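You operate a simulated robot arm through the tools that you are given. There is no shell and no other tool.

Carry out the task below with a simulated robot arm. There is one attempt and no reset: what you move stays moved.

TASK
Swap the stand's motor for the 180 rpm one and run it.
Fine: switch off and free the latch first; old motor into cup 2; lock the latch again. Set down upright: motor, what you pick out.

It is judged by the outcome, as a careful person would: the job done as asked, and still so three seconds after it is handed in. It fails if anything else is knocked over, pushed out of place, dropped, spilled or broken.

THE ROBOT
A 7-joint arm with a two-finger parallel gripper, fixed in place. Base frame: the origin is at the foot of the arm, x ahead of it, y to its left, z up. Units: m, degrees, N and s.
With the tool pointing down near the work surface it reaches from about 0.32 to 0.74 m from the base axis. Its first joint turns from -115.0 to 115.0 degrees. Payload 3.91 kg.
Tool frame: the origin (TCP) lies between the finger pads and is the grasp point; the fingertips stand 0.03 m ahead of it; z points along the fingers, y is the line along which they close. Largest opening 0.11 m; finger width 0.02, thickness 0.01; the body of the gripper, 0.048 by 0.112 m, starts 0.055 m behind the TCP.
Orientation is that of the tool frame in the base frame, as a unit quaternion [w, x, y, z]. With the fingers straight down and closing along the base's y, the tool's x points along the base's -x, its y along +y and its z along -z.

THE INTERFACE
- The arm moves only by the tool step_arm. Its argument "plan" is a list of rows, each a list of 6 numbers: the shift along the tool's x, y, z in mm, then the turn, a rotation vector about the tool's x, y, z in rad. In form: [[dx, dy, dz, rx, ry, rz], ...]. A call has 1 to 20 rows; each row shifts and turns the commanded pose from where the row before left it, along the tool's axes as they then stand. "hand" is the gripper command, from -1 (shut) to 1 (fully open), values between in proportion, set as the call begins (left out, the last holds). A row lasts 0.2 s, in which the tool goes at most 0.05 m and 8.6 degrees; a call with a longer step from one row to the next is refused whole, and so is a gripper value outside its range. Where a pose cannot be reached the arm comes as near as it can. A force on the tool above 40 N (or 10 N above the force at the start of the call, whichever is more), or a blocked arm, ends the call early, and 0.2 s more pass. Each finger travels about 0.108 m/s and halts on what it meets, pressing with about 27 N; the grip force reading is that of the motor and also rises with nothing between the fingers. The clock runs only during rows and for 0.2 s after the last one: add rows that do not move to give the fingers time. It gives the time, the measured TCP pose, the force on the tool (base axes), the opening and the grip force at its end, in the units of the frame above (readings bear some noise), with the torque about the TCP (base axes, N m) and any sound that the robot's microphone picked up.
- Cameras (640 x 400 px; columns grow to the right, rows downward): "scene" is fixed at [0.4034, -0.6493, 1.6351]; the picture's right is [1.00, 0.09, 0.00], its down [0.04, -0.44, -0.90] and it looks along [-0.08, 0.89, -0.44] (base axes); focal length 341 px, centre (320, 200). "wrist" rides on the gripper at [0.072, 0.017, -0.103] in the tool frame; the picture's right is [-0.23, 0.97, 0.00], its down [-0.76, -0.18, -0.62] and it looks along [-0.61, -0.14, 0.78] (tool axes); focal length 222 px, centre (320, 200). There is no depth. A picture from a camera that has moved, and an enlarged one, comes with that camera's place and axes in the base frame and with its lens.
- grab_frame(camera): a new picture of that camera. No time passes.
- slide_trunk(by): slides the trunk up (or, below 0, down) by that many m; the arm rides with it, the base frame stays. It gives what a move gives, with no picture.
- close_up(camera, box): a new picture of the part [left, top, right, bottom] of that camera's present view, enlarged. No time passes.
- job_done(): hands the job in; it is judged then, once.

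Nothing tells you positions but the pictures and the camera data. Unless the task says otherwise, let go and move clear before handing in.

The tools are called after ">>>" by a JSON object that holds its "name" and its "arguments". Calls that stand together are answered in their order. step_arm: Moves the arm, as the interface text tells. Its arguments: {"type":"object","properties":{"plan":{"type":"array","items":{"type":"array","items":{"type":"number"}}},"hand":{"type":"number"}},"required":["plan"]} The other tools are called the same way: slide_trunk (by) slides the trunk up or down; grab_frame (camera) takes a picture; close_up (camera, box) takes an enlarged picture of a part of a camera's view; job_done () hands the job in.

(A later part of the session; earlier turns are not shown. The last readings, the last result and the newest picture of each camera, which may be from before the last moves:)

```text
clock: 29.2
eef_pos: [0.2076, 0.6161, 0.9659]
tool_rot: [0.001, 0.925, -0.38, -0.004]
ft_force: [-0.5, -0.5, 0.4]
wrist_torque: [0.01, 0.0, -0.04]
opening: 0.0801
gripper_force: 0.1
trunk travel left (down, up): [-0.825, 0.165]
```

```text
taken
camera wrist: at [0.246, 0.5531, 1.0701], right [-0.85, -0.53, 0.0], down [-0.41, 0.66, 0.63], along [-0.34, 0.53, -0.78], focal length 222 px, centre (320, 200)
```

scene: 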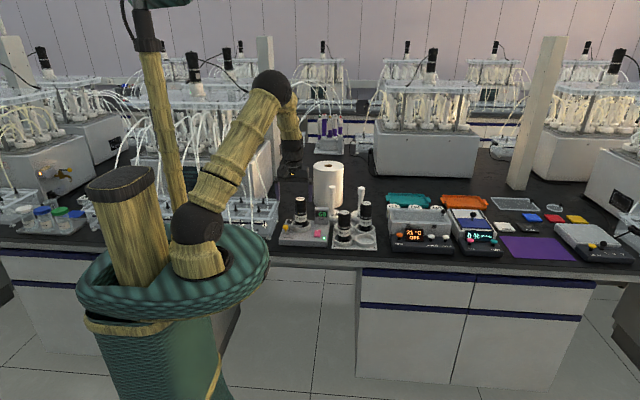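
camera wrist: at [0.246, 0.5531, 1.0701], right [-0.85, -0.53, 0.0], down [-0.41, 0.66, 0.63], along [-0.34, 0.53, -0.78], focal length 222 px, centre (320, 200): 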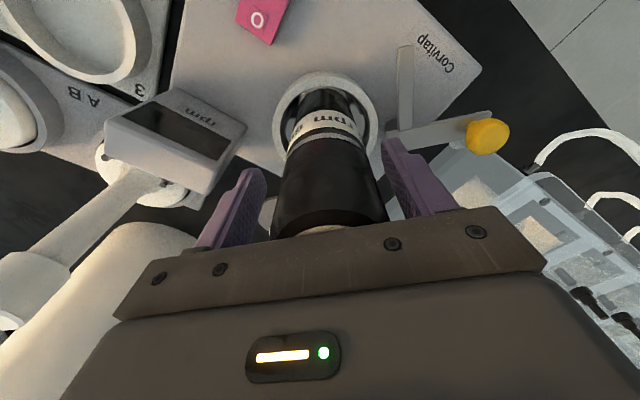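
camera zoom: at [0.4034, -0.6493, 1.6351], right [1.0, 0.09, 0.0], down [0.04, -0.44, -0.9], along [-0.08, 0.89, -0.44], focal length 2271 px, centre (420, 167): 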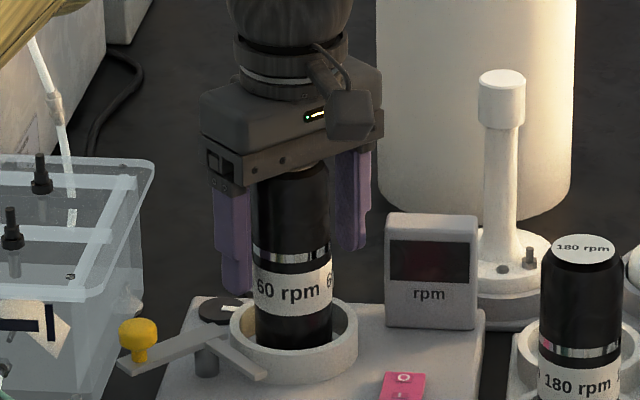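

The motor is centred between the fingers, so I'm closing the grip.

>>> {"name": "step_arm", "arguments": {"plan": [[0, 0, 0, 0, 0, 0], [0, 0, 0, 0, 0, 0], [0, 0, 0, 0, 0, 0], [0, 0, 0, 0, 0, 0]], "hand": -1}}

>>> {"name": "close_up", "arguments": {"camera": "scene", "box": [270, 175, 340, 235]}}

>>> {"name": "grab_frame", "arguments": {"camera": "wrist"}}

```text
clock: 30.2
eef_pos: [0.2044, 0.6165, 0.9666]
tool_rot: [0.002, 0.925, -0.38, -0.003]
ft_force: [-7.3, -8.0, -1.1]
wrist_torque: [-0.66, 0.61, -0.12]
opening: 0.0495
gripper_force: 27.2
trunk travel left (down, up): [-0.825, 0.165]
```

```text
6.67 times, centred on (305, 205) of scene
camera zoom: at [0.4034, -0.6493, 1.6351], right [1.0, 0.09, 0.0], down [0.04, -0.44, -0.9], along [-0.08, 0.89, -0.44], focal length 2271 px, centre (420, 167)
```

zoom: 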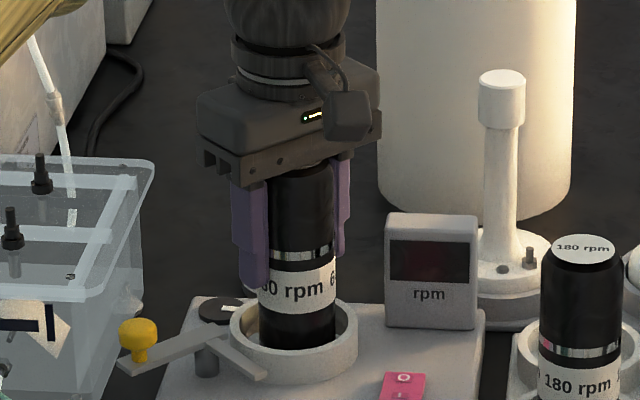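

```text
taken
camera wrist: at [0.2446, 0.5526, 1.0698], right [-0.85, -0.53, 0.01], down [-0.41, 0.66, 0.63], along [-0.34, 0.53, -0.78], focal length 222 px, centre (320, 200)
```

wrist: 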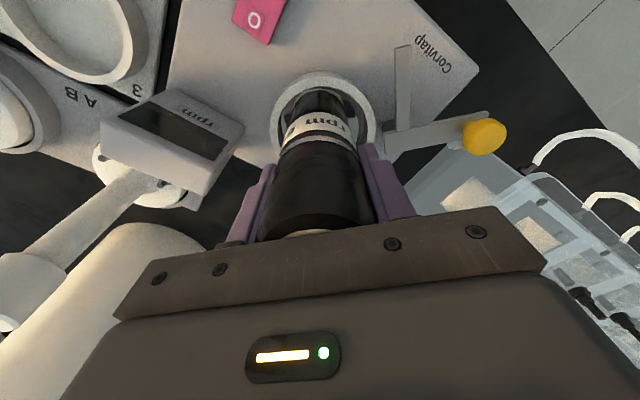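

The motor is gripped (opening 0.0495), with a small side force of about 10 N. I'll check whether it's tilted.

>>> {"name": "close_up", "arguments": {"camera": "scene", "box": [286, 195, 316, 222]}}

>>> {"name": "close_up", "arguments": {"camera": "wrist", "box": [250, 60, 410, 180]}}

```text
14.81 times, centred on (301, 208) of scene
camera zoom: at [0.4034, -0.6493, 1.6351], right [1.0, 0.09, 0.0], down [0.04, -0.44, -0.9], along [-0.08, 0.89, -0.44], focal length 5046 px, centre (602, 74)
```

zoom: 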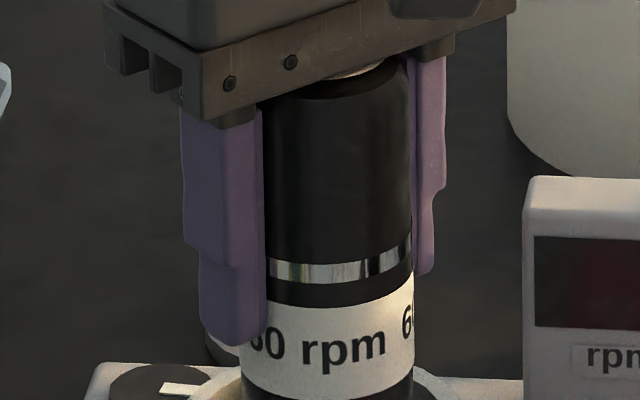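

```text
3.33 times, centred on (330, 120) of wrist
camera zoom: at [0.2446, 0.5526, 1.0698], right [-0.85, -0.53, 0.01], down [-0.41, 0.66, 0.63], along [-0.34, 0.53, -0.78], focal length 740 px, centre (287, 467)
```

zoom: 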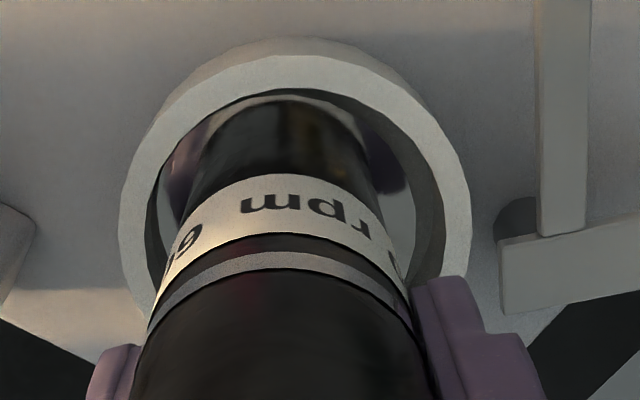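

There's no visible tilt. I'm lifting straight up slowly and watching the force.

>>> {"name": "step_arm", "arguments": {"plan": [[0, 1, 0, 0, 0, 0], [0, 0, -4, 0, 0, 0], [0, 0, -6, 0, 0, 0], [0, 0, -8, 0, 0, 0], [0, 0, -10, 0, 0, 0], [0, 0, 0, 0, 0, 0]]}}

>>> {"name": "close_up", "arguments": {"camera": "scene", "box": [270, 175, 340, 235]}}

```text
clock: 31.6
eef_pos: [0.2076, 0.615, 0.9955]
tool_rot: [0.0, 0.925, -0.38, -0.004]
ft_force: [0.7, 0.3, -3.9]
wrist_torque: [0.02, 0.0, 0.01]
opening: 0.0494
gripper_force: 27.0
trunk travel left (down, up): [-0.825, 0.165]
```

```text
6.67 times, centred on (305, 205) of scene
camera zoom: at [0.4034, -0.6493, 1.6351], right [1.0, 0.09, 0.0], down [0.04, -0.44, -0.9], along [-0.08, 0.89, -0.44], focal length 2271 px, centre (420, 167)
```

zoom: 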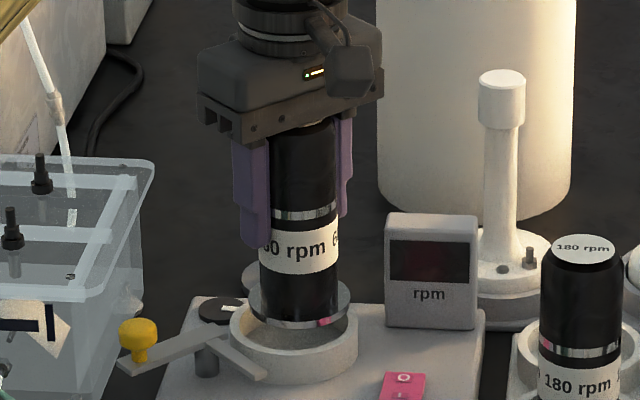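

The motor came out cleanly; it has a wide flange at the bottom. I'll lift it well clear of the other motors, then move toward the tray to see cup 2.

>>> {"name": "step_arm", "arguments": {"plan": [[0, 0, -20, 0, 0, 0], [0, 0, -30, 0, 0, 0], [0, 0, -35, 0, 0, 0], [0, 0, -35, 0, 0, 0], [0, 0, -30, 0, 0, 0], [0, 0, 0, 0, 0, 0], [31.1, -25.9, 0, 0, 0, 0], [31.1, -25.9, 0, 0, 0, 0], [31.1, -25.9, 0, 0, 0, 0], [31.1, -25.9, 0, 0, 0, 0], [31.1, -25.9, 0, 0, 0, 0], [31.1, -25.9, 0, 0, 0, 0], [0, 0, 0, 0, 0, 0]]}}

>>> {"name": "grab_frame", "arguments": {"camera": "wrist"}}

>>> {"name": "close_up", "arguments": {"camera": "scene", "box": [280, 150, 410, 250]}}

```text
clock: 34.4
eef_pos: [0.4433, 0.5809, 1.1419]
tool_rot: [0.001, 0.925, -0.379, -0.004]
ft_force: [-0.3, 0.1, -3.7]
wrist_torque: [-0.03, 0.0, 0.01]
opening: 0.0494
gripper_force: 26.8
out of reach, approached as far as the arm can: row 12
trunk travel left (down, up): [-0.825, 0.165]
```

```text
taken
camera wrist: at [0.4835, 0.5178, 1.2446], right [-0.85, -0.53, 0.01], down [-0.41, 0.66, 0.63], along [-0.34, 0.53, -0.78], focal length 222 px, centre (320, 200)
```

wrist: 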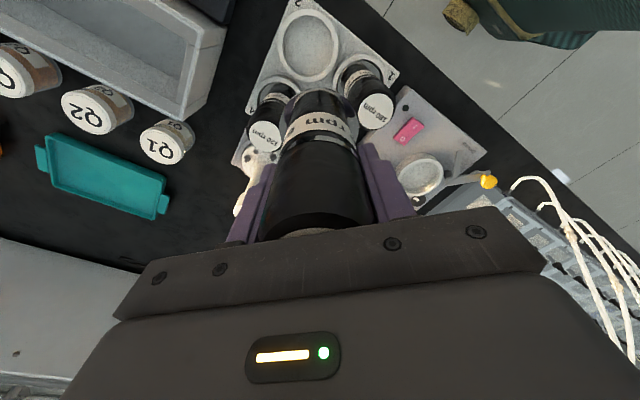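

```text
4.00 times, centred on (345, 200) of scene
camera zoom: at [0.4034, -0.6493, 1.6351], right [1.0, 0.09, 0.0], down [0.04, -0.44, -0.9], along [-0.08, 0.89, -0.44], focal length 1362 px, centre (220, 200)
```

zoom: 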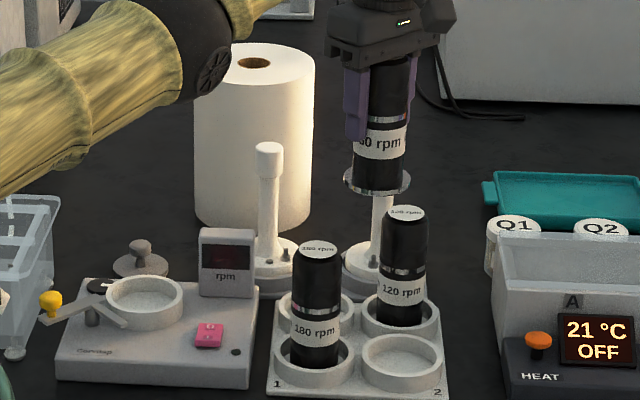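

Cup 2 is visible at the top of the wrist view. I'll zoom in to find its centre.

>>> {"name": "close_up", "arguments": {"camera": "wrist", "box": [230, 0, 410, 120]}}

>>> {"name": "close_up", "arguments": {"camera": "scene", "box": [340, 215, 385, 250]}}

```text
3.33 times, centred on (320, 60) of wrist
camera zoom: at [0.4835, 0.5178, 1.2446], right [-0.85, -0.53, 0.01], down [-0.41, 0.66, 0.63], along [-0.34, 0.53, -0.78], focal length 740 px, centre (320, 667)
```

zoom: 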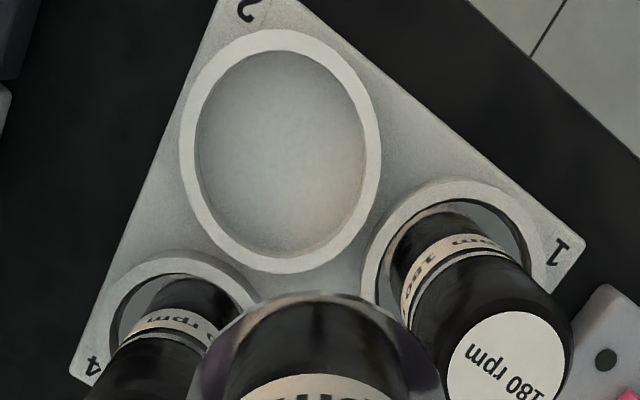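

```text
11.43 times, centred on (362, 232) of scene
camera zoom: at [0.4034, -0.6493, 1.6351], right [1.0, 0.09, 0.0], down [0.04, -0.44, -0.9], along [-0.08, 0.89, -0.44], focal length 3893 px, centre (-166, -171)
```

zoom: 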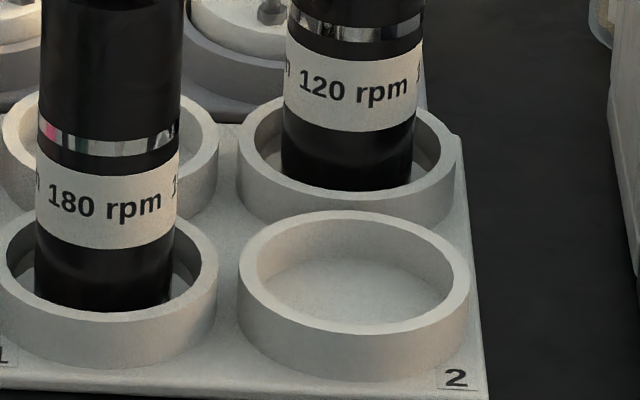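

Cup 2's centre is at about (0.482, 0.547) with its rim at z≈0.874. I'm moving above it and lowering a little.

>>> {"name": "step_arm", "arguments": {"plan": [[18, 1, 10, 0, 0, 0], [18, 1, 10, 0, 0, 0], [17, 1.5, 10, 0, 0, 0], [0, 0, 0, 0, 0, 0]]}}

>>> {"name": "close_up", "arguments": {"camera": "scene", "box": [320, 165, 410, 250]}}

>>> {"name": "grab_frame", "arguments": {"camera": "wrist"}}

```text
clock: 35.4
eef_pos: [0.4868, 0.55, 1.1131]
tool_rot: [0.001, 0.925, -0.38, -0.004]
ft_force: [0.3, -0.5, -4.3]
wrist_torque: [0.02, 0.04, 0.01]
opening: 0.0496
gripper_force: 27.0
out of reach, approached as far as the arm can: row 2, 3
trunk travel left (down, up): [-0.825, 0.165]
```

```text
4.71 times, centred on (365, 208) of scene
camera zoom: at [0.4034, -0.6493, 1.6351], right [1.0, 0.09, 0.0], down [0.04, -0.44, -0.9], along [-0.08, 0.89, -0.44], focal length 1603 px, centre (108, 165)
```

zoom: 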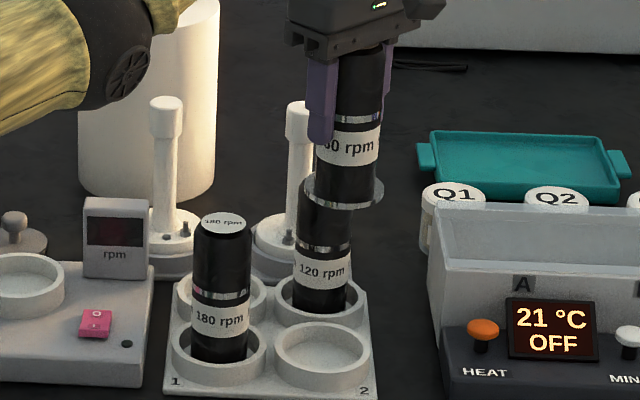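

```text
taken
camera wrist: at [0.5266, 0.4876, 1.2166], right [-0.85, -0.53, 0.01], down [-0.41, 0.66, 0.63], along [-0.34, 0.53, -0.78], focal length 222 px, centre (320, 200)
```

wrist: 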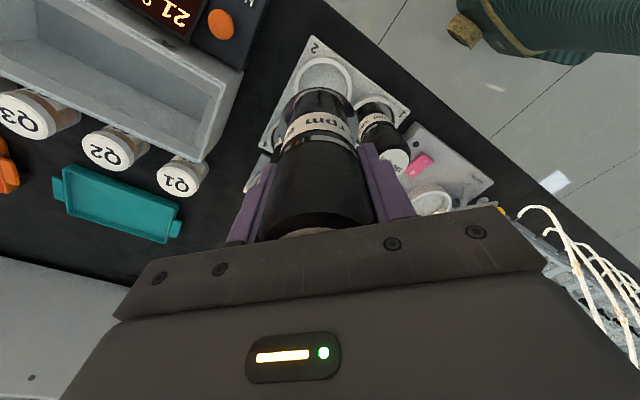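

I'm aligning over cup 2 and lowering to just above the rim.

>>> {"name": "step_arm", "arguments": {"plan": [[1.8, 7.4, 15, 0, 0, 0], [0, 0, 30, 0, 0, 0], [0, 0, 35, 0, 0, 0], [0, 0, 35, 0, 0, 0], [0, 0, 25, 0, 0, 0], [0, 0, 0, 0, 0, 0]]}}

>>> {"name": "close_up", "arguments": {"camera": "scene", "box": [335, 195, 395, 250]}}

>>> {"name": "close_up", "arguments": {"camera": "wrist", "box": [230, 0, 430, 150]}}

```text
clock: 36.8
eef_pos: [0.4895, 0.5543, 0.9766]
tool_rot: [0.0, 0.925, -0.381, -0.004]
ft_force: [-1.3, -0.6, -4.8]
wrist_torque: [0.0, 0.01, 0.01]
opening: 0.0493
gripper_force: 27.1
out of reach, approached as far as the arm can: row 1, 3
trunk travel left (down, up): [-0.825, 0.165]
```

```text
7.27 times, centred on (365, 222) of scene
camera zoom: at [0.4034, -0.6493, 1.6351], right [1.0, 0.09, 0.0], down [0.04, -0.44, -0.9], along [-0.08, 0.89, -0.44], focal length 2477 px, centre (-7, 36)
```

zoom: 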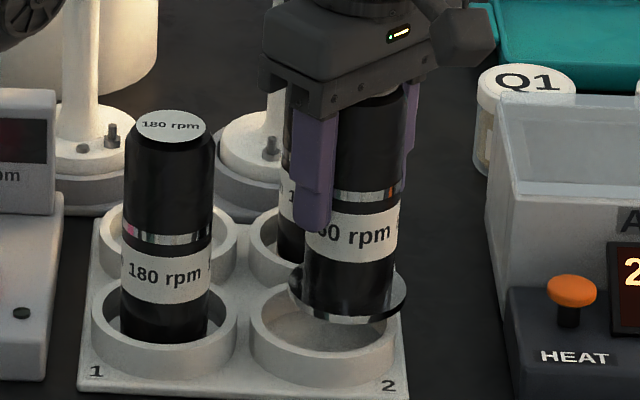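

```text
2.67 times, centred on (330, 75) of wrist
camera zoom: at [0.5298, 0.4917, 1.0785], right [-0.85, -0.53, 0.0], down [-0.41, 0.66, 0.63], along [-0.34, 0.53, -0.78], focal length 592 px, centre (293, 533)
```

zoom: 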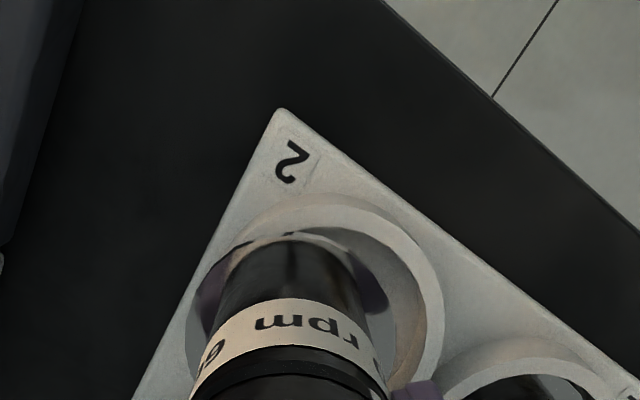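

I'll compare flange and cup precisely before lowering, since the flange looks a few mm to the right.

>>> {"name": "close_up", "arguments": {"camera": "scene", "box": [352, 210, 384, 238]}}

>>> {"name": "close_up", "arguments": {"camera": "wrist", "box": [270, 50, 410, 150]}}

```text
14.29 times, centred on (368, 224) of scene
camera zoom: at [0.4034, -0.6493, 1.6351], right [1.0, 0.09, 0.0], down [0.04, -0.44, -0.9], along [-0.08, 0.89, -0.44], focal length 4866 px, centre (-366, -143)
```

zoom: 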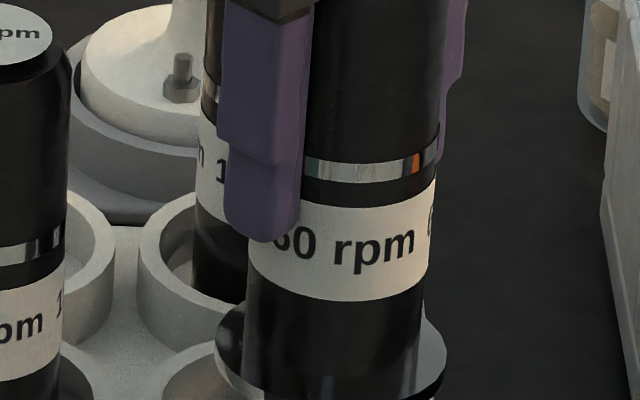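

```text
4.00 times, centred on (340, 100) of wrist
camera zoom: at [0.5298, 0.4917, 1.0785], right [-0.85, -0.53, 0.0], down [-0.41, 0.66, 0.63], along [-0.34, 0.53, -0.78], focal length 888 px, centre (240, 600)
```

zoom: 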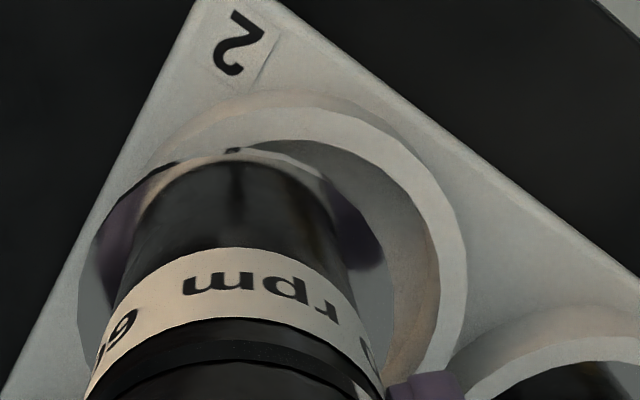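

The flange is about 12 mm right of the cup centre. I'm correcting that and lowering slightly for a same-height comparison.

>>> {"name": "step_arm", "arguments": {"plan": [[-3.2, 5.3, 0, 0, 0, 0], [-3.2, 5.3, 0, 0, 0, 0], [0, 0, 3, 0, 0, 0], [0, 0, 0, 0, 0, 0]]}}

>>> {"name": "close_up", "arguments": {"camera": "scene", "box": [346, 212, 384, 245]}}

>>> {"name": "close_up", "arguments": {"camera": "wrist", "box": [250, 50, 410, 150]}}

```text
clock: 37.8
eef_pos: [0.4787, 0.5513, 0.9716]
tool_rot: [0.0, 0.925, -0.38, -0.004]
ft_force: [0.3, 0.3, -3.3]
wrist_torque: [0.01, 0.02, 0.04]
opening: 0.0494
gripper_force: 27.0
trunk travel left (down, up): [-0.825, 0.165]
```

```text
12.12 times, centred on (365, 228) of scene
camera zoom: at [0.4034, -0.6493, 1.6351], right [1.0, 0.09, 0.0], down [0.04, -0.44, -0.9], along [-0.08, 0.89, -0.44], focal length 4129 px, centre (-226, -146)
```

zoom: 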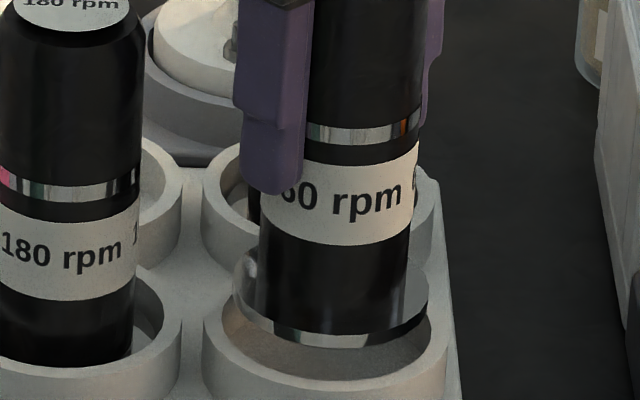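

```text
4.00 times, centred on (330, 100) of wrist
camera zoom: at [0.5183, 0.4882, 1.0748], right [-0.85, -0.53, 0.0], down [-0.41, 0.66, 0.63], along [-0.34, 0.53, -0.78], focal length 888 px, centre (280, 600)
```

zoom: 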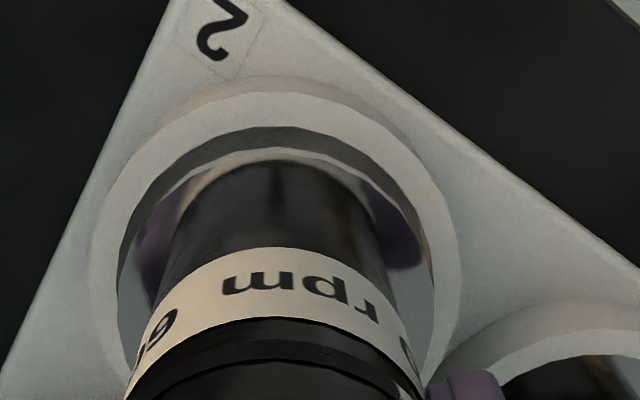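

The flange is nearly concentric with cup 2. After a 2 mm tweak I'm lowering slowly.

>>> {"name": "step_arm", "arguments": {"plan": [[-1.9, -0.5, 0, 0, 0, 0], [0, 0, 3, 0, 0, 0], [0, 0, 3, 0, 0, 0], [0, 0, 2, 0, 0, 0], [0, 0, 0, 0, 0, 0]]}}

>>> {"name": "close_up", "arguments": {"camera": "scene", "box": [346, 217, 384, 250]}}

>>> {"name": "close_up", "arguments": {"camera": "wrist", "box": [250, 50, 410, 150]}}

```text
clock: 39.0
eef_pos: [0.4773, 0.5525, 0.9631]
tool_rot: [0.001, 0.925, -0.38, -0.003]
ft_force: [1.1, 0.1, -3.3]
wrist_torque: [-0.03, 0.02, -0.04]
opening: 0.0492
gripper_force: 27.0
trunk travel left (down, up): [-0.825, 0.165]
```

```text
12.12 times, centred on (365, 234) of scene
camera zoom: at [0.4034, -0.6493, 1.6351], right [1.0, 0.09, 0.0], down [0.04, -0.44, -0.9], along [-0.08, 0.89, -0.44], focal length 4129 px, centre (-226, -206)
```

zoom: 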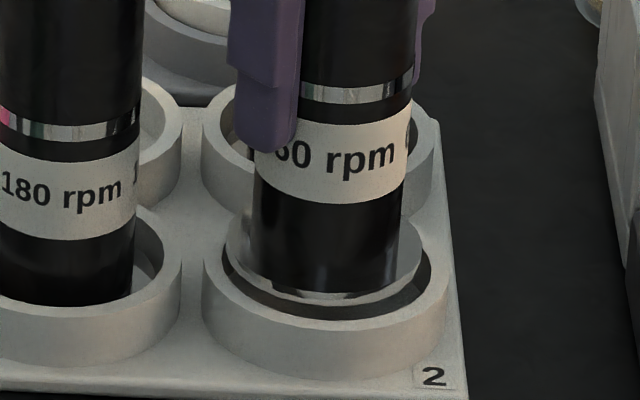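

```text
4.00 times, centred on (330, 100) of wrist
camera zoom: at [0.5168, 0.49, 1.0666], right [-0.85, -0.53, 0.01], down [-0.41, 0.66, 0.63], along [-0.34, 0.53, -0.78], focal length 888 px, centre (280, 600)
```

zoom: 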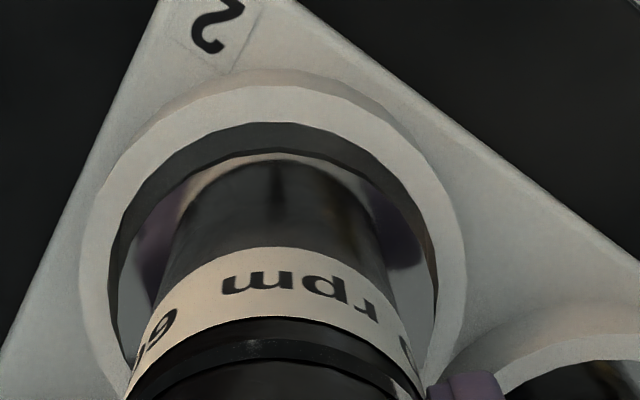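

It's aligned within about 1 mm. I'm lowering into the cup.

>>> {"name": "step_arm", "arguments": {"plan": [[0, 0, 3, 0, 0, 0], [0, 0, 3, 0, 0, 0], [0, 0, 2, 0, 0, 0], [0, 0, 2, 0, 0, 0], [0, 0, 0, 0, 0, 0]]}}

>>> {"name": "close_up", "arguments": {"camera": "scene", "box": [346, 217, 384, 250]}}

>>> {"name": "close_up", "arguments": {"camera": "wrist", "box": [250, 50, 410, 150]}}

```text
clock: 40.2
eef_pos: [0.4758, 0.5534, 0.9542]
tool_rot: [0.0, 0.925, -0.381, -0.004]
ft_force: [0.1, 0.8, -3.5]
wrist_torque: [0.0, 0.02, 0.03]
opening: 0.0492
gripper_force: 26.8
trunk travel left (down, up): [-0.825, 0.165]
```

```text
12.12 times, centred on (365, 234) of scene
camera zoom: at [0.4034, -0.6493, 1.6351], right [1.0, 0.09, 0.0], down [0.04, -0.44, -0.9], along [-0.08, 0.89, -0.44], focal length 4129 px, centre (-226, -206)
```

zoom: 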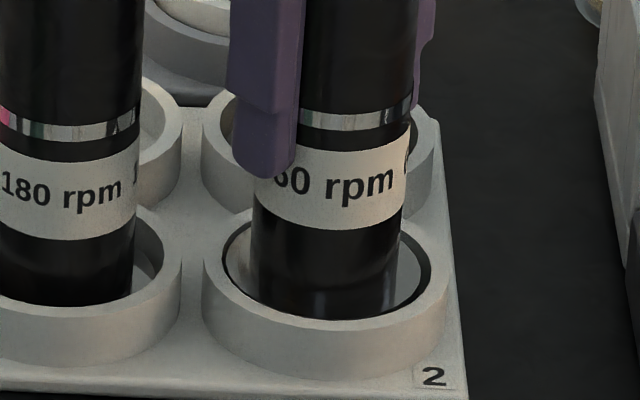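

```text
4.00 times, centred on (330, 100) of wrist
camera zoom: at [0.517, 0.49, 1.0567], right [-0.85, -0.53, 0.01], down [-0.41, 0.66, 0.63], along [-0.34, 0.53, -0.78], focal length 888 px, centre (280, 600)
```

zoom: 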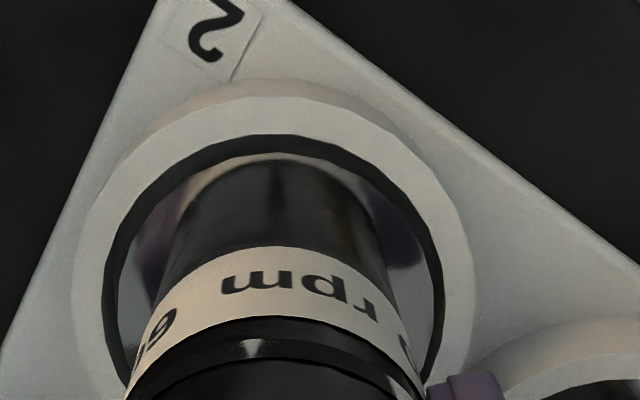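

The flange is inside the ring. I'm continuing down gently until it seats.

>>> {"name": "step_arm", "arguments": {"plan": [[0, 0, 2, 0, 0, 0], [0, 0, 2, 0, 0, 0], [0, 0, 2, 0, 0, 0], [0, 0, 0, 0, 0, 0]]}}

>>> {"name": "close_up", "arguments": {"camera": "scene", "box": [346, 217, 384, 250]}}

```text
clock: 41.2
eef_pos: [0.4772, 0.5533, 0.9459]
tool_rot: [0.0, 0.925, -0.38, -0.005]
ft_force: [0.4, -0.1, -3.6]
wrist_torque: [0.0, 0.02, -0.01]
opening: 0.049
gripper_force: 26.8
trunk travel left (down, up): [-0.825, 0.165]
```

```text
12.12 times, centred on (365, 234) of scene
camera zoom: at [0.4034, -0.6493, 1.6351], right [1.0, 0.09, 0.0], down [0.04, -0.44, -0.9], along [-0.08, 0.89, -0.44], focal length 4129 px, centre (-226, -206)
```

zoom: 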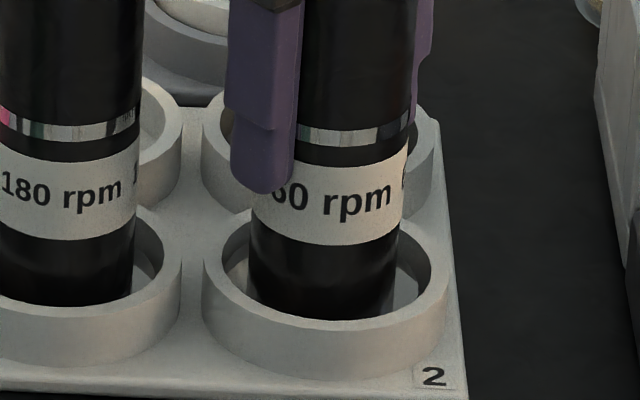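

>>> {"name": "step_arm", "arguments": {"plan": [[0, 0, 1.5, 0, 0, 0], [0, 0, 1.5, 0, 0, 0], [0, 0, 0, 0, 0, 0]]}}

```text
clock: 42.0
eef_pos: [0.4773, 0.5532, 0.9456]
tool_rot: [0.0, 0.925, -0.38, -0.004]
ft_force: [1.1, 0.5, -1.5]
wrist_torque: [0.04, -0.12, 0.0]
opening: 0.0494
gripper_force: 27.3
trunk travel left (down, up): [-0.825, 0.165]
```

The force is dropping as it touches the floor. I'll take one more small step.

>>> {"name": "step_arm", "arguments": {"plan": [[0, 0, 1, 0, 0, 0], [0, 0, 0, 0, 0, 0]]}}

>>> {"name": "close_up", "arguments": {"camera": "scene", "box": [346, 217, 384, 250]}}

```text
clock: 42.6
eef_pos: [0.4766, 0.5524, 0.9462]
tool_rot: [-0.001, 0.925, -0.38, -0.003]
ft_force: [1.5, -0.5, 5.7]
wrist_torque: [-0.11, -0.32, -0.04]
opening: 0.049
gripper_force: 27.3
trunk travel left (down, up): [-0.825, 0.165]
```

```text
12.12 times, centred on (365, 234) of scene
camera zoom: at [0.4034, -0.6493, 1.6351], right [1.0, 0.09, 0.0], down [0.04, -0.44, -0.9], along [-0.08, 0.89, -0.44], focal length 4129 px, centre (-226, -206)
```

zoom: 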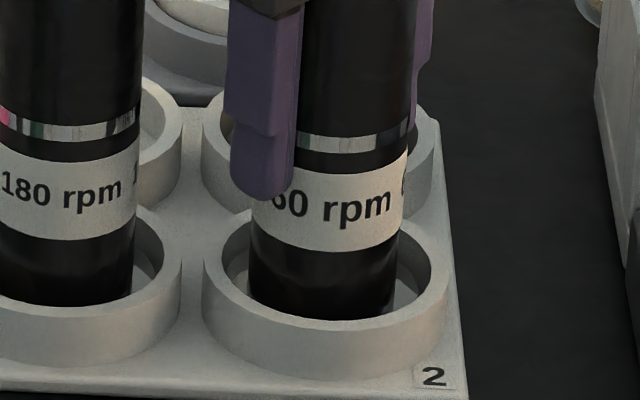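

The motor is seated in cup 2. I'm opening the fingers moderately, then rising straight up.

>>> {"name": "step_arm", "arguments": {"plan": [[0, 0, 0, 0, 0, 0], [0, 0, 0, 0, 0, 0], [0, 0, 0, 0, 0, 0]], "hand": 0.364}}

>>> {"name": "close_up", "arguments": {"camera": "scene", "box": [335, 195, 395, 250]}}

>>> {"name": "grab_frame", "arguments": {"camera": "wrist"}}

```text
clock: 43.4
eef_pos: [0.4771, 0.552, 0.9452]
tool_rot: [0.001, 0.925, -0.381, -0.004]
ft_force: [-0.2, -0.7, 0.5]
wrist_torque: [-0.02, -0.04, 0.01]
opening: 0.0749
gripper_force: 0.1
trunk travel left (down, up): [-0.825, 0.165]
```

```text
7.27 times, centred on (365, 222) of scene
camera zoom: at [0.4034, -0.6493, 1.6351], right [1.0, 0.09, 0.0], down [0.04, -0.44, -0.9], along [-0.08, 0.89, -0.44], focal length 2477 px, centre (-7, 36)
```

zoom: 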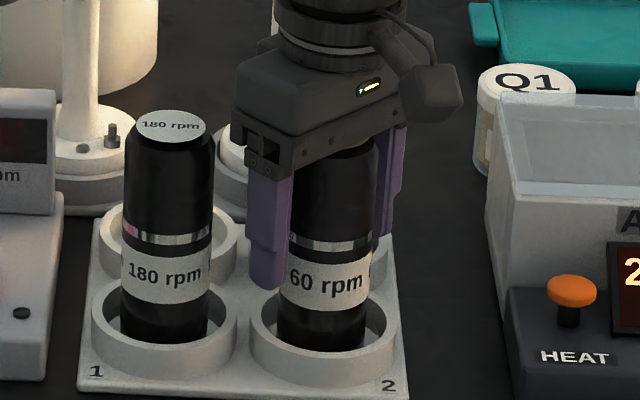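

```text
taken
camera wrist: at [0.5163, 0.4897, 1.0472], right [-0.85, -0.53, 0.0], down [-0.41, 0.66, 0.63], along [-0.34, 0.53, -0.78], focal length 222 px, centre (320, 200)
```

wrist: 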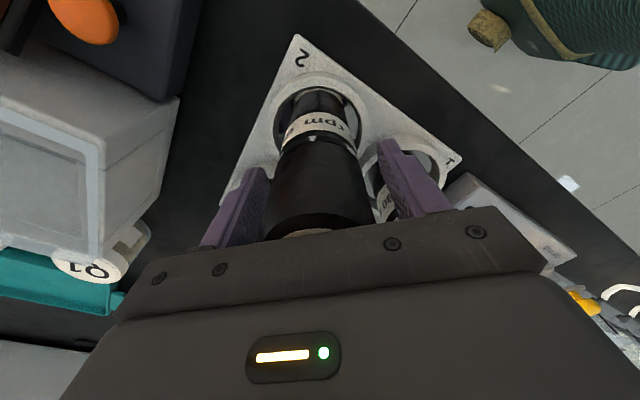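

The 60 rpm motor stands upright in cup 2. I'm rising, levelling, and moving over the 180 rpm motor in cup 1 at about (0.389, 0.551).

>>> {"name": "step_arm", "arguments": {"plan": [[0, 0, -15, 0, 0, 0], [0, 0, -35, 0, 0, 0], [0, 0, -45, 0, 0, 0], [0, 0, -45, 0, 0, 0], [0, 0, 0, 0.005, 0.007, 0.005], [-21, 21, 0, 0, 0, 0], [-21, 21, 0, 0, 0, 0], [-20.6, 20.6, 0, 0, 0, 0], [0, 0, 0, 0, 0, 0]]}}

>>> {"name": "grab_frame", "arguments": {"camera": "wrist"}}

>>> {"name": "close_up", "arguments": {"camera": "scene", "box": [310, 160, 400, 250]}}

```text
clock: 45.4
eef_pos: [0.3897, 0.5546, 1.0848]
tool_rot: [-0.001, 0.924, -0.382, -0.001]
ft_force: [0.3, 0.5, -0.5]
wrist_torque: [0.0, -0.01, 0.0]
opening: 0.0751
gripper_force: 0.1
trunk travel left (down, up): [-0.825, 0.165]
```

```text
taken
camera wrist: at [0.4275, 0.49, 1.1872], right [-0.85, -0.53, 0.0], down [-0.41, 0.66, 0.62], along [-0.33, 0.53, -0.78], focal length 222 px, centre (320, 200)
```

wrist: 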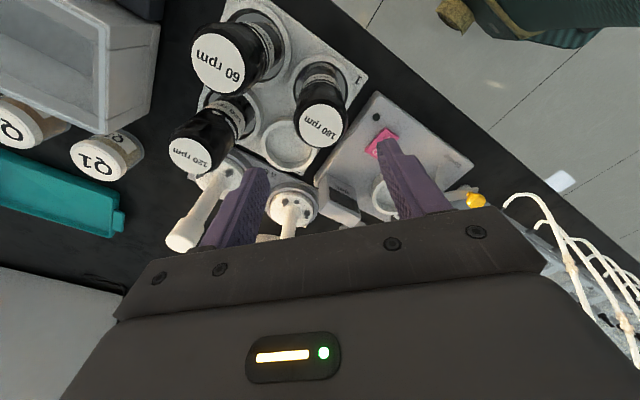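

```text
4.44 times, centred on (355, 205) of scene
camera zoom: at [0.4034, -0.6493, 1.6351], right [1.0, 0.09, 0.0], down [0.04, -0.44, -0.9], along [-0.08, 0.89, -0.44], focal length 1514 px, centre (164, 178)
```

zoom: 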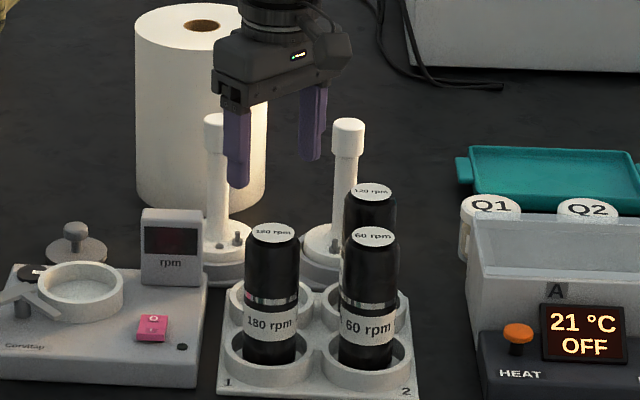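

I'll zoom in to centre on the 180 rpm motor.

>>> {"name": "close_up", "arguments": {"camera": "wrist", "box": [260, 50, 380, 160]}}

```text
3.64 times, centred on (320, 105) of wrist
camera zoom: at [0.4275, 0.49, 1.1872], right [-0.85, -0.53, 0.0], down [-0.41, 0.66, 0.62], along [-0.33, 0.53, -0.78], focal length 808 px, centre (320, 546)
```

zoom: 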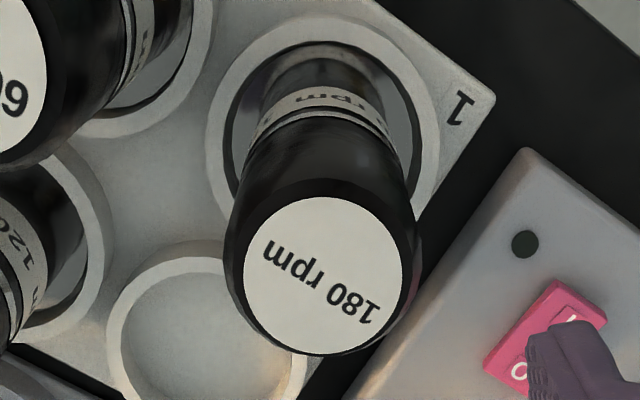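

The motor is about 3 mm off in the tool's x. I'm correcting that and descending to grip height.

>>> {"name": "step_arm", "arguments": {"plan": [[3, 1.4, 30, 0, 0, 0], [0, 0, 35, 0, 0, 0], [0, 0, 35, 0, 0, 0], [0, 0, 25, 0, 0, 0], [0, 0, 14, 0, 0, 0], [0, 0, 0, 0, 0, 0]]}}

>>> {"name": "grab_frame", "arguments": {"camera": "wrist"}}

>>> {"name": "close_up", "arguments": {"camera": "scene", "box": [325, 195, 385, 250]}}

```text
clock: 46.8
eef_pos: [0.3912, 0.5492, 0.9462]
tool_rot: [0.0, 0.924, -0.383, 0.0]
ft_force: [0.3, 0.7, 0.4]
wrist_torque: [0.03, -0.05, 0.0]
opening: 0.0749
gripper_force: 0.1
trunk travel left (down, up): [-0.825, 0.165]
```

```text
taken
camera wrist: at [0.4293, 0.4866, 1.0488], right [-0.85, -0.53, 0.0], down [-0.41, 0.66, 0.62], along [-0.33, 0.53, -0.78], focal length 222 px, centre (320, 200)
```

wrist: 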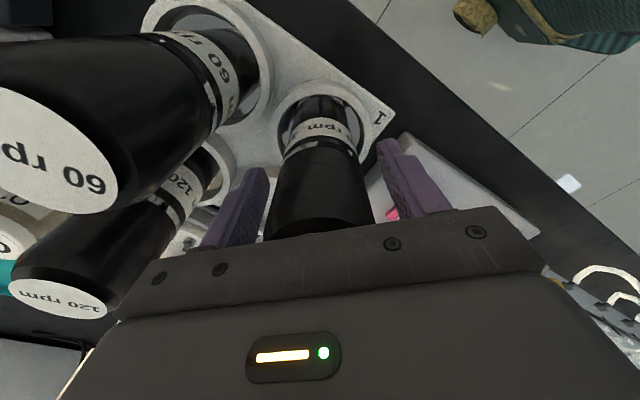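

```text
7.27 times, centred on (355, 222) of scene
camera zoom: at [0.4034, -0.6493, 1.6351], right [1.0, 0.09, 0.0], down [0.04, -0.44, -0.9], along [-0.08, 0.89, -0.44], focal length 2477 px, centre (66, 36)
```

zoom: 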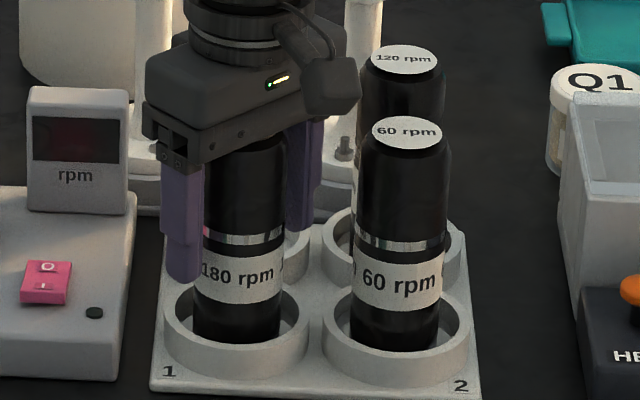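

The hand is well centred around the 180 rpm motor, so I'm closing.

>>> {"name": "step_arm", "arguments": {"plan": [[0, 0, 0, 0, 0, 0], [0, 0, 0, 0, 0, 0], [0, 0, 0, 0, 0, 0], [0, 0, 0, 0, 0, 0]], "hand": -1}}

>>> {"name": "close_up", "arguments": {"camera": "scene", "box": [325, 195, 385, 250]}}

```text
clock: 47.8
eef_pos: [0.3908, 0.5502, 0.9467]
tool_rot: [0.0, 0.924, -0.383, 0.001]
ft_force: [-0.8, 0.0, 0.2]
wrist_torque: [-0.15, 0.19, -0.04]
opening: 0.0494
gripper_force: 26.8
trunk travel left (down, up): [-0.825, 0.165]
```

```text
7.27 times, centred on (355, 222) of scene
camera zoom: at [0.4034, -0.6493, 1.6351], right [1.0, 0.09, 0.0], down [0.04, -0.44, -0.9], along [-0.08, 0.89, -0.44], focal length 2477 px, centre (66, 36)
```

zoom: 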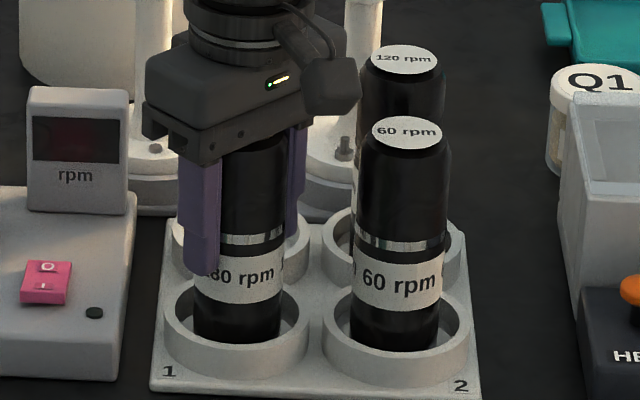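

It's gripped with almost no side load. I'm lifting clear and carrying it over to the stand.

>>> {"name": "step_arm", "arguments": {"plan": [[0, 0, -5, 0, 0, 0], [0, 0, -15, 0, 0, 0], [0, 0, -30, 0, 0, 0], [0, 0, -40, 0, 0, 0], [0, 0, -40, 0, 0, 0], [0, 0, -35, 0, 0, 0], [0, 0, 0, 0, 0, 0], [-34.9, 16.8, 0, 0, 0, 0], [-34.9, 16.8, 0, 0, 0, 0], [-34.9, 16.8, 0, 0, 0, 0], [-34.9, 16.8, 0, 0, 0, 0], [-34.9, 16.8, 0, 0, 0, 0], [0, 0, 0, 0, 0, 0]]}}

>>> {"name": "grab_frame", "arguments": {"camera": "wrist"}}

>>> {"name": "close_up", "arguments": {"camera": "scene", "box": [270, 165, 380, 250]}}

```text
clock: 50.6
eef_pos: [0.2098, 0.6141, 1.1106]
tool_rot: [-0.002, 0.924, -0.382, 0.001]
ft_force: [-0.3, 1.1, -5.3]
wrist_torque: [0.01, -0.01, -0.02]
opening: 0.0492
gripper_force: 27.2
trunk travel left (down, up): [-0.825, 0.165]
```

```text
taken
camera wrist: at [0.2476, 0.5502, 1.2137], right [-0.85, -0.53, 0.0], down [-0.41, 0.66, 0.62], along [-0.33, 0.53, -0.78], focal length 222 px, centre (320, 200)
```

wrist: 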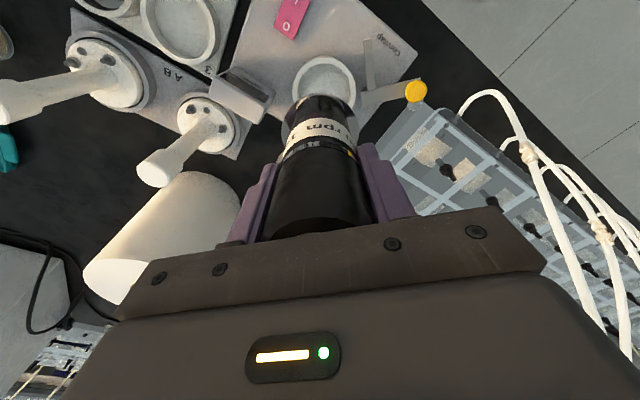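

```text
4.71 times, centred on (325, 208) of scene
camera zoom: at [0.4034, -0.6493, 1.6351], right [1.0, 0.09, 0.0], down [0.04, -0.44, -0.9], along [-0.08, 0.89, -0.44], focal length 1603 px, centre (296, 165)
```

zoom: 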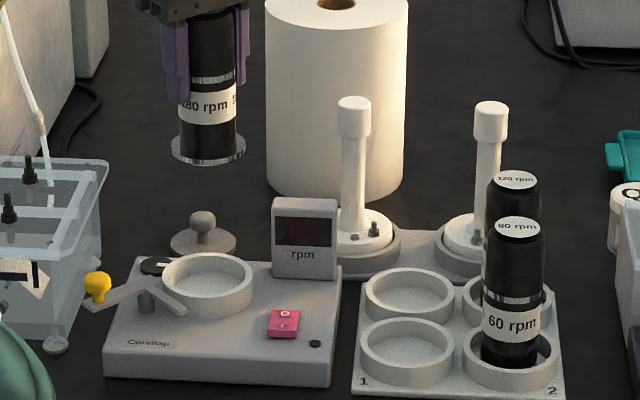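

The empty stand cup is below. I'm lowering to just above its ring to compare alignment.

>>> {"name": "step_arm", "arguments": {"plan": [[0, 0, 30, 0, 0, 0], [0, 0, 35, 0, 0, 0], [0, 0, 30, 0, 0, 0], [0, 0, 20, 0, 0, 0], [0, 0, 0, 0, 0, 0]]}}

>>> {"name": "close_up", "arguments": {"camera": "wrist", "box": [250, 50, 410, 150]}}

>>> {"name": "close_up", "arguments": {"camera": "scene", "box": [282, 200, 322, 235]}}

```text
clock: 51.8
eef_pos: [0.2074, 0.6134, 0.9939]
tool_rot: [-0.001, 0.924, -0.383, 0.001]
ft_force: [0.2, 1.0, -4.0]
wrist_torque: [0.01, -0.01, 0.02]
opening: 0.0494
gripper_force: 27.3
trunk travel left (down, up): [-0.825, 0.165]
```

```text
4.00 times, centred on (330, 100) of wrist
camera zoom: at [0.2469, 0.5505, 1.0978], right [-0.85, -0.53, 0.0], down [-0.41, 0.66, 0.62], along [-0.33, 0.53, -0.78], focal length 888 px, centre (280, 600)
```

zoom: 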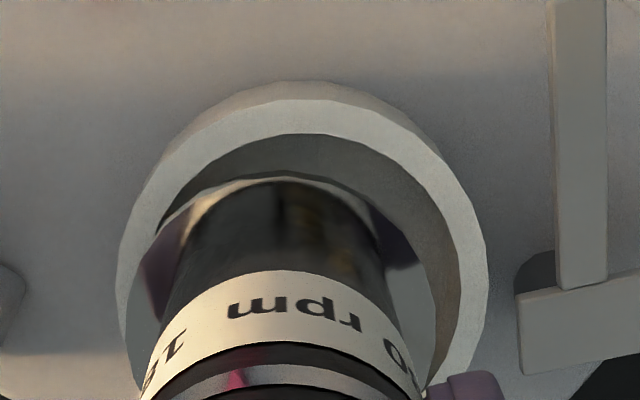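

```text
11.43 times, centred on (302, 218) of scene
camera zoom: at [0.4034, -0.6493, 1.6351], right [1.0, 0.09, 0.0], down [0.04, -0.44, -0.9], along [-0.08, 0.89, -0.44], focal length 3893 px, centre (526, 0)
```

zoom: 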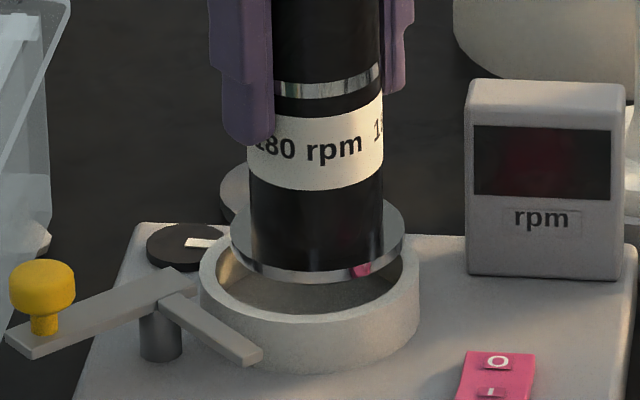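

The flange is about 3–5 mm off toward the right and back. I'm correcting and lowering a little.

>>> {"name": "step_arm", "arguments": {"plan": [[0.7, 5.2, 0, 0, 0, 0], [0, 0, 4, 0, 0, 0], [0, 0, 3, 0, 0, 0], [0, 0, 0, 0, 0, 0]]}}

>>> {"name": "close_up", "arguments": {"camera": "wrist", "box": [250, 50, 410, 150]}}

>>> {"name": "close_up", "arguments": {"camera": "scene", "box": [282, 200, 322, 235]}}

```text
clock: 52.8
eef_pos: [0.2051, 0.6103, 0.9885]
tool_rot: [-0.001, 0.924, -0.383, 0.0]
ft_force: [0.0, -0.6, -3.6]
wrist_torque: [-0.01, 0.0, 0.06]
opening: 0.0492
gripper_force: 27.6
trunk travel left (down, up): [-0.825, 0.165]
```

```text
4.00 times, centred on (330, 100) of wrist
camera zoom: at [0.2433, 0.5468, 1.0911], right [-0.85, -0.53, 0.0], down [-0.41, 0.66, 0.62], along [-0.33, 0.53, -0.78], focal length 888 px, centre (280, 600)
```

zoom: 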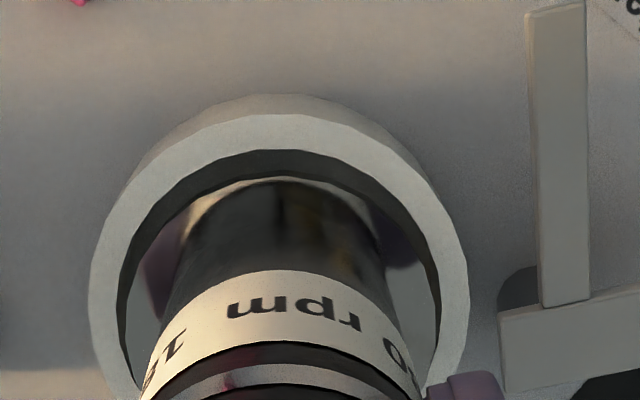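

```text
11.43 times, centred on (302, 218) of scene
camera zoom: at [0.4034, -0.6493, 1.6351], right [1.0, 0.09, 0.0], down [0.04, -0.44, -0.9], along [-0.08, 0.89, -0.44], focal length 3893 px, centre (526, 0)
```

zoom: 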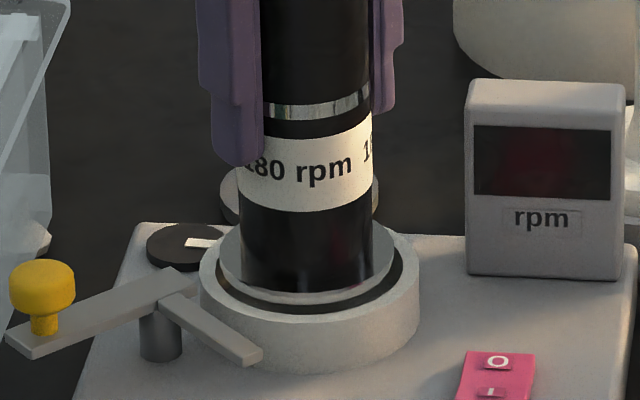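

It's concentric now. I'm lowering into the ring.

>>> {"name": "step_arm", "arguments": {"plan": [[0, 0, 3, 0, 0, 0], [0, 0, 3, 0, 0, 0], [0, 0, 3, 0, 0, 0], [0, 0, 3, 0, 0, 0], [0, 0, 0, 0, 0, 0]]}}

>>> {"name": "close_up", "arguments": {"camera": "wrist", "box": [250, 50, 410, 150]}}

>>> {"name": "close_up", "arguments": {"camera": "scene", "box": [282, 200, 322, 235]}}

```text
clock: 54.0
eef_pos: [0.2059, 0.6099, 0.9762]
tool_rot: [0.0, 0.924, -0.382, 0.0]
ft_force: [0.7, 0.9, -3.5]
wrist_torque: [0.0, -0.04, 0.01]
opening: 0.0493
gripper_force: 27.2
trunk travel left (down, up): [-0.825, 0.165]
```

```text
4.00 times, centred on (330, 100) of wrist
camera zoom: at [0.2434, 0.5464, 1.0793], right [-0.85, -0.53, 0.0], down [-0.41, 0.66, 0.62], along [-0.33, 0.53, -0.78], focal length 888 px, centre (280, 600)
```

zoom: 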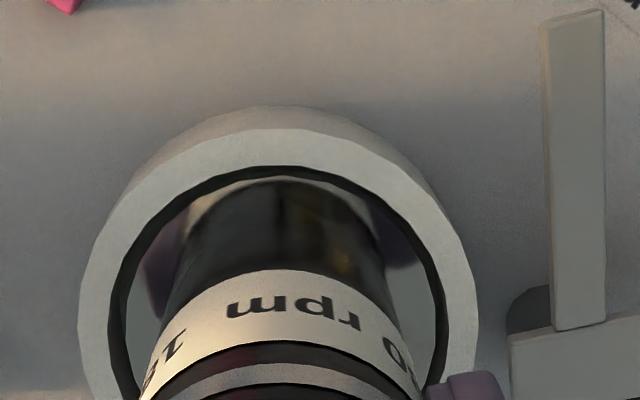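

```text
11.43 times, centred on (302, 218) of scene
camera zoom: at [0.4034, -0.6493, 1.6351], right [1.0, 0.09, 0.0], down [0.04, -0.44, -0.9], along [-0.08, 0.89, -0.44], focal length 3893 px, centre (526, 0)
```

zoom: 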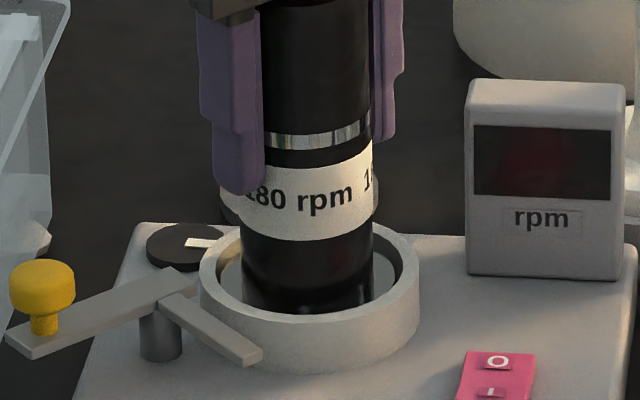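

The flange is inside the ring. I'm continuing down gently to seat it.

>>> {"name": "step_arm", "arguments": {"plan": [[0, 0, 2, 0, 0, 0], [0, 0, 2, 0, 0, 0], [0, 0, 2, 0, 0, 0], [0, 0, 1.5, 0, 0, 0], [0, 0, 0, 0, 0, 0]]}}

```text
clock: 55.2
eef_pos: [0.2034, 0.6094, 0.9683]
tool_rot: [-0.002, 0.924, -0.383, 0.0]
ft_force: [-1.4, -2.2, 4.2]
wrist_torque: [-0.37, 0.24, 0.01]
opening: 0.0492
gripper_force: 27.3
trunk travel left (down, up): [-0.825, 0.165]
```

There's contact at about the expected seat height. I'll check the view.

>>> {"name": "step_arm", "arguments": {"plan": [[0, 0, 0.7, 0, 0, 0], [0, 0, 0, 0, 0, 0]]}}

>>> {"name": "close_up", "arguments": {"camera": "wrist", "box": [250, 50, 410, 150]}}

>>> {"name": "close_up", "arguments": {"camera": "scene", "box": [282, 200, 322, 235]}}

```text
clock: 55.8
eef_pos: [0.2054, 0.6091, 0.9699]
tool_rot: [-0.002, 0.924, -0.383, -0.001]
ft_force: [0.1, -0.3, 10.1]
wrist_torque: [-0.26, 0.09, -0.03]
opening: 0.0493
gripper_force: 27.2
trunk travel left (down, up): [-0.825, 0.165]
```

```text
4.00 times, centred on (330, 100) of wrist
camera zoom: at [0.243, 0.5456, 1.0728], right [-0.85, -0.53, 0.0], down [-0.41, 0.66, 0.63], along [-0.33, 0.53, -0.78], focal length 888 px, centre (280, 600)
```

zoom: 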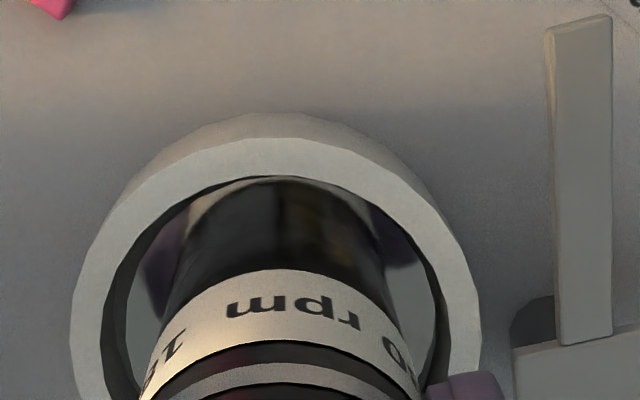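

```text
11.43 times, centred on (302, 218) of scene
camera zoom: at [0.4034, -0.6493, 1.6351], right [1.0, 0.09, 0.0], down [0.04, -0.44, -0.9], along [-0.08, 0.89, -0.44], focal length 3893 px, centre (526, 0)
```

zoom: 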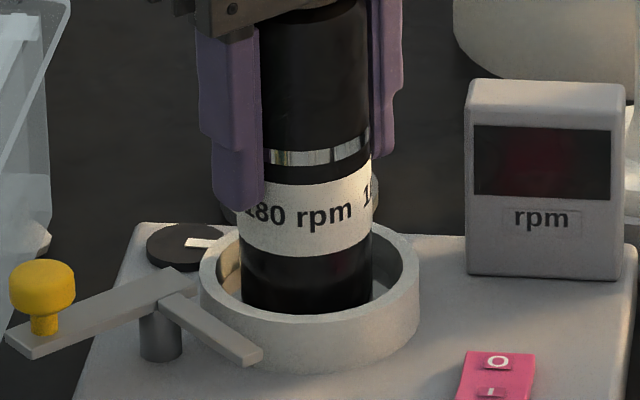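

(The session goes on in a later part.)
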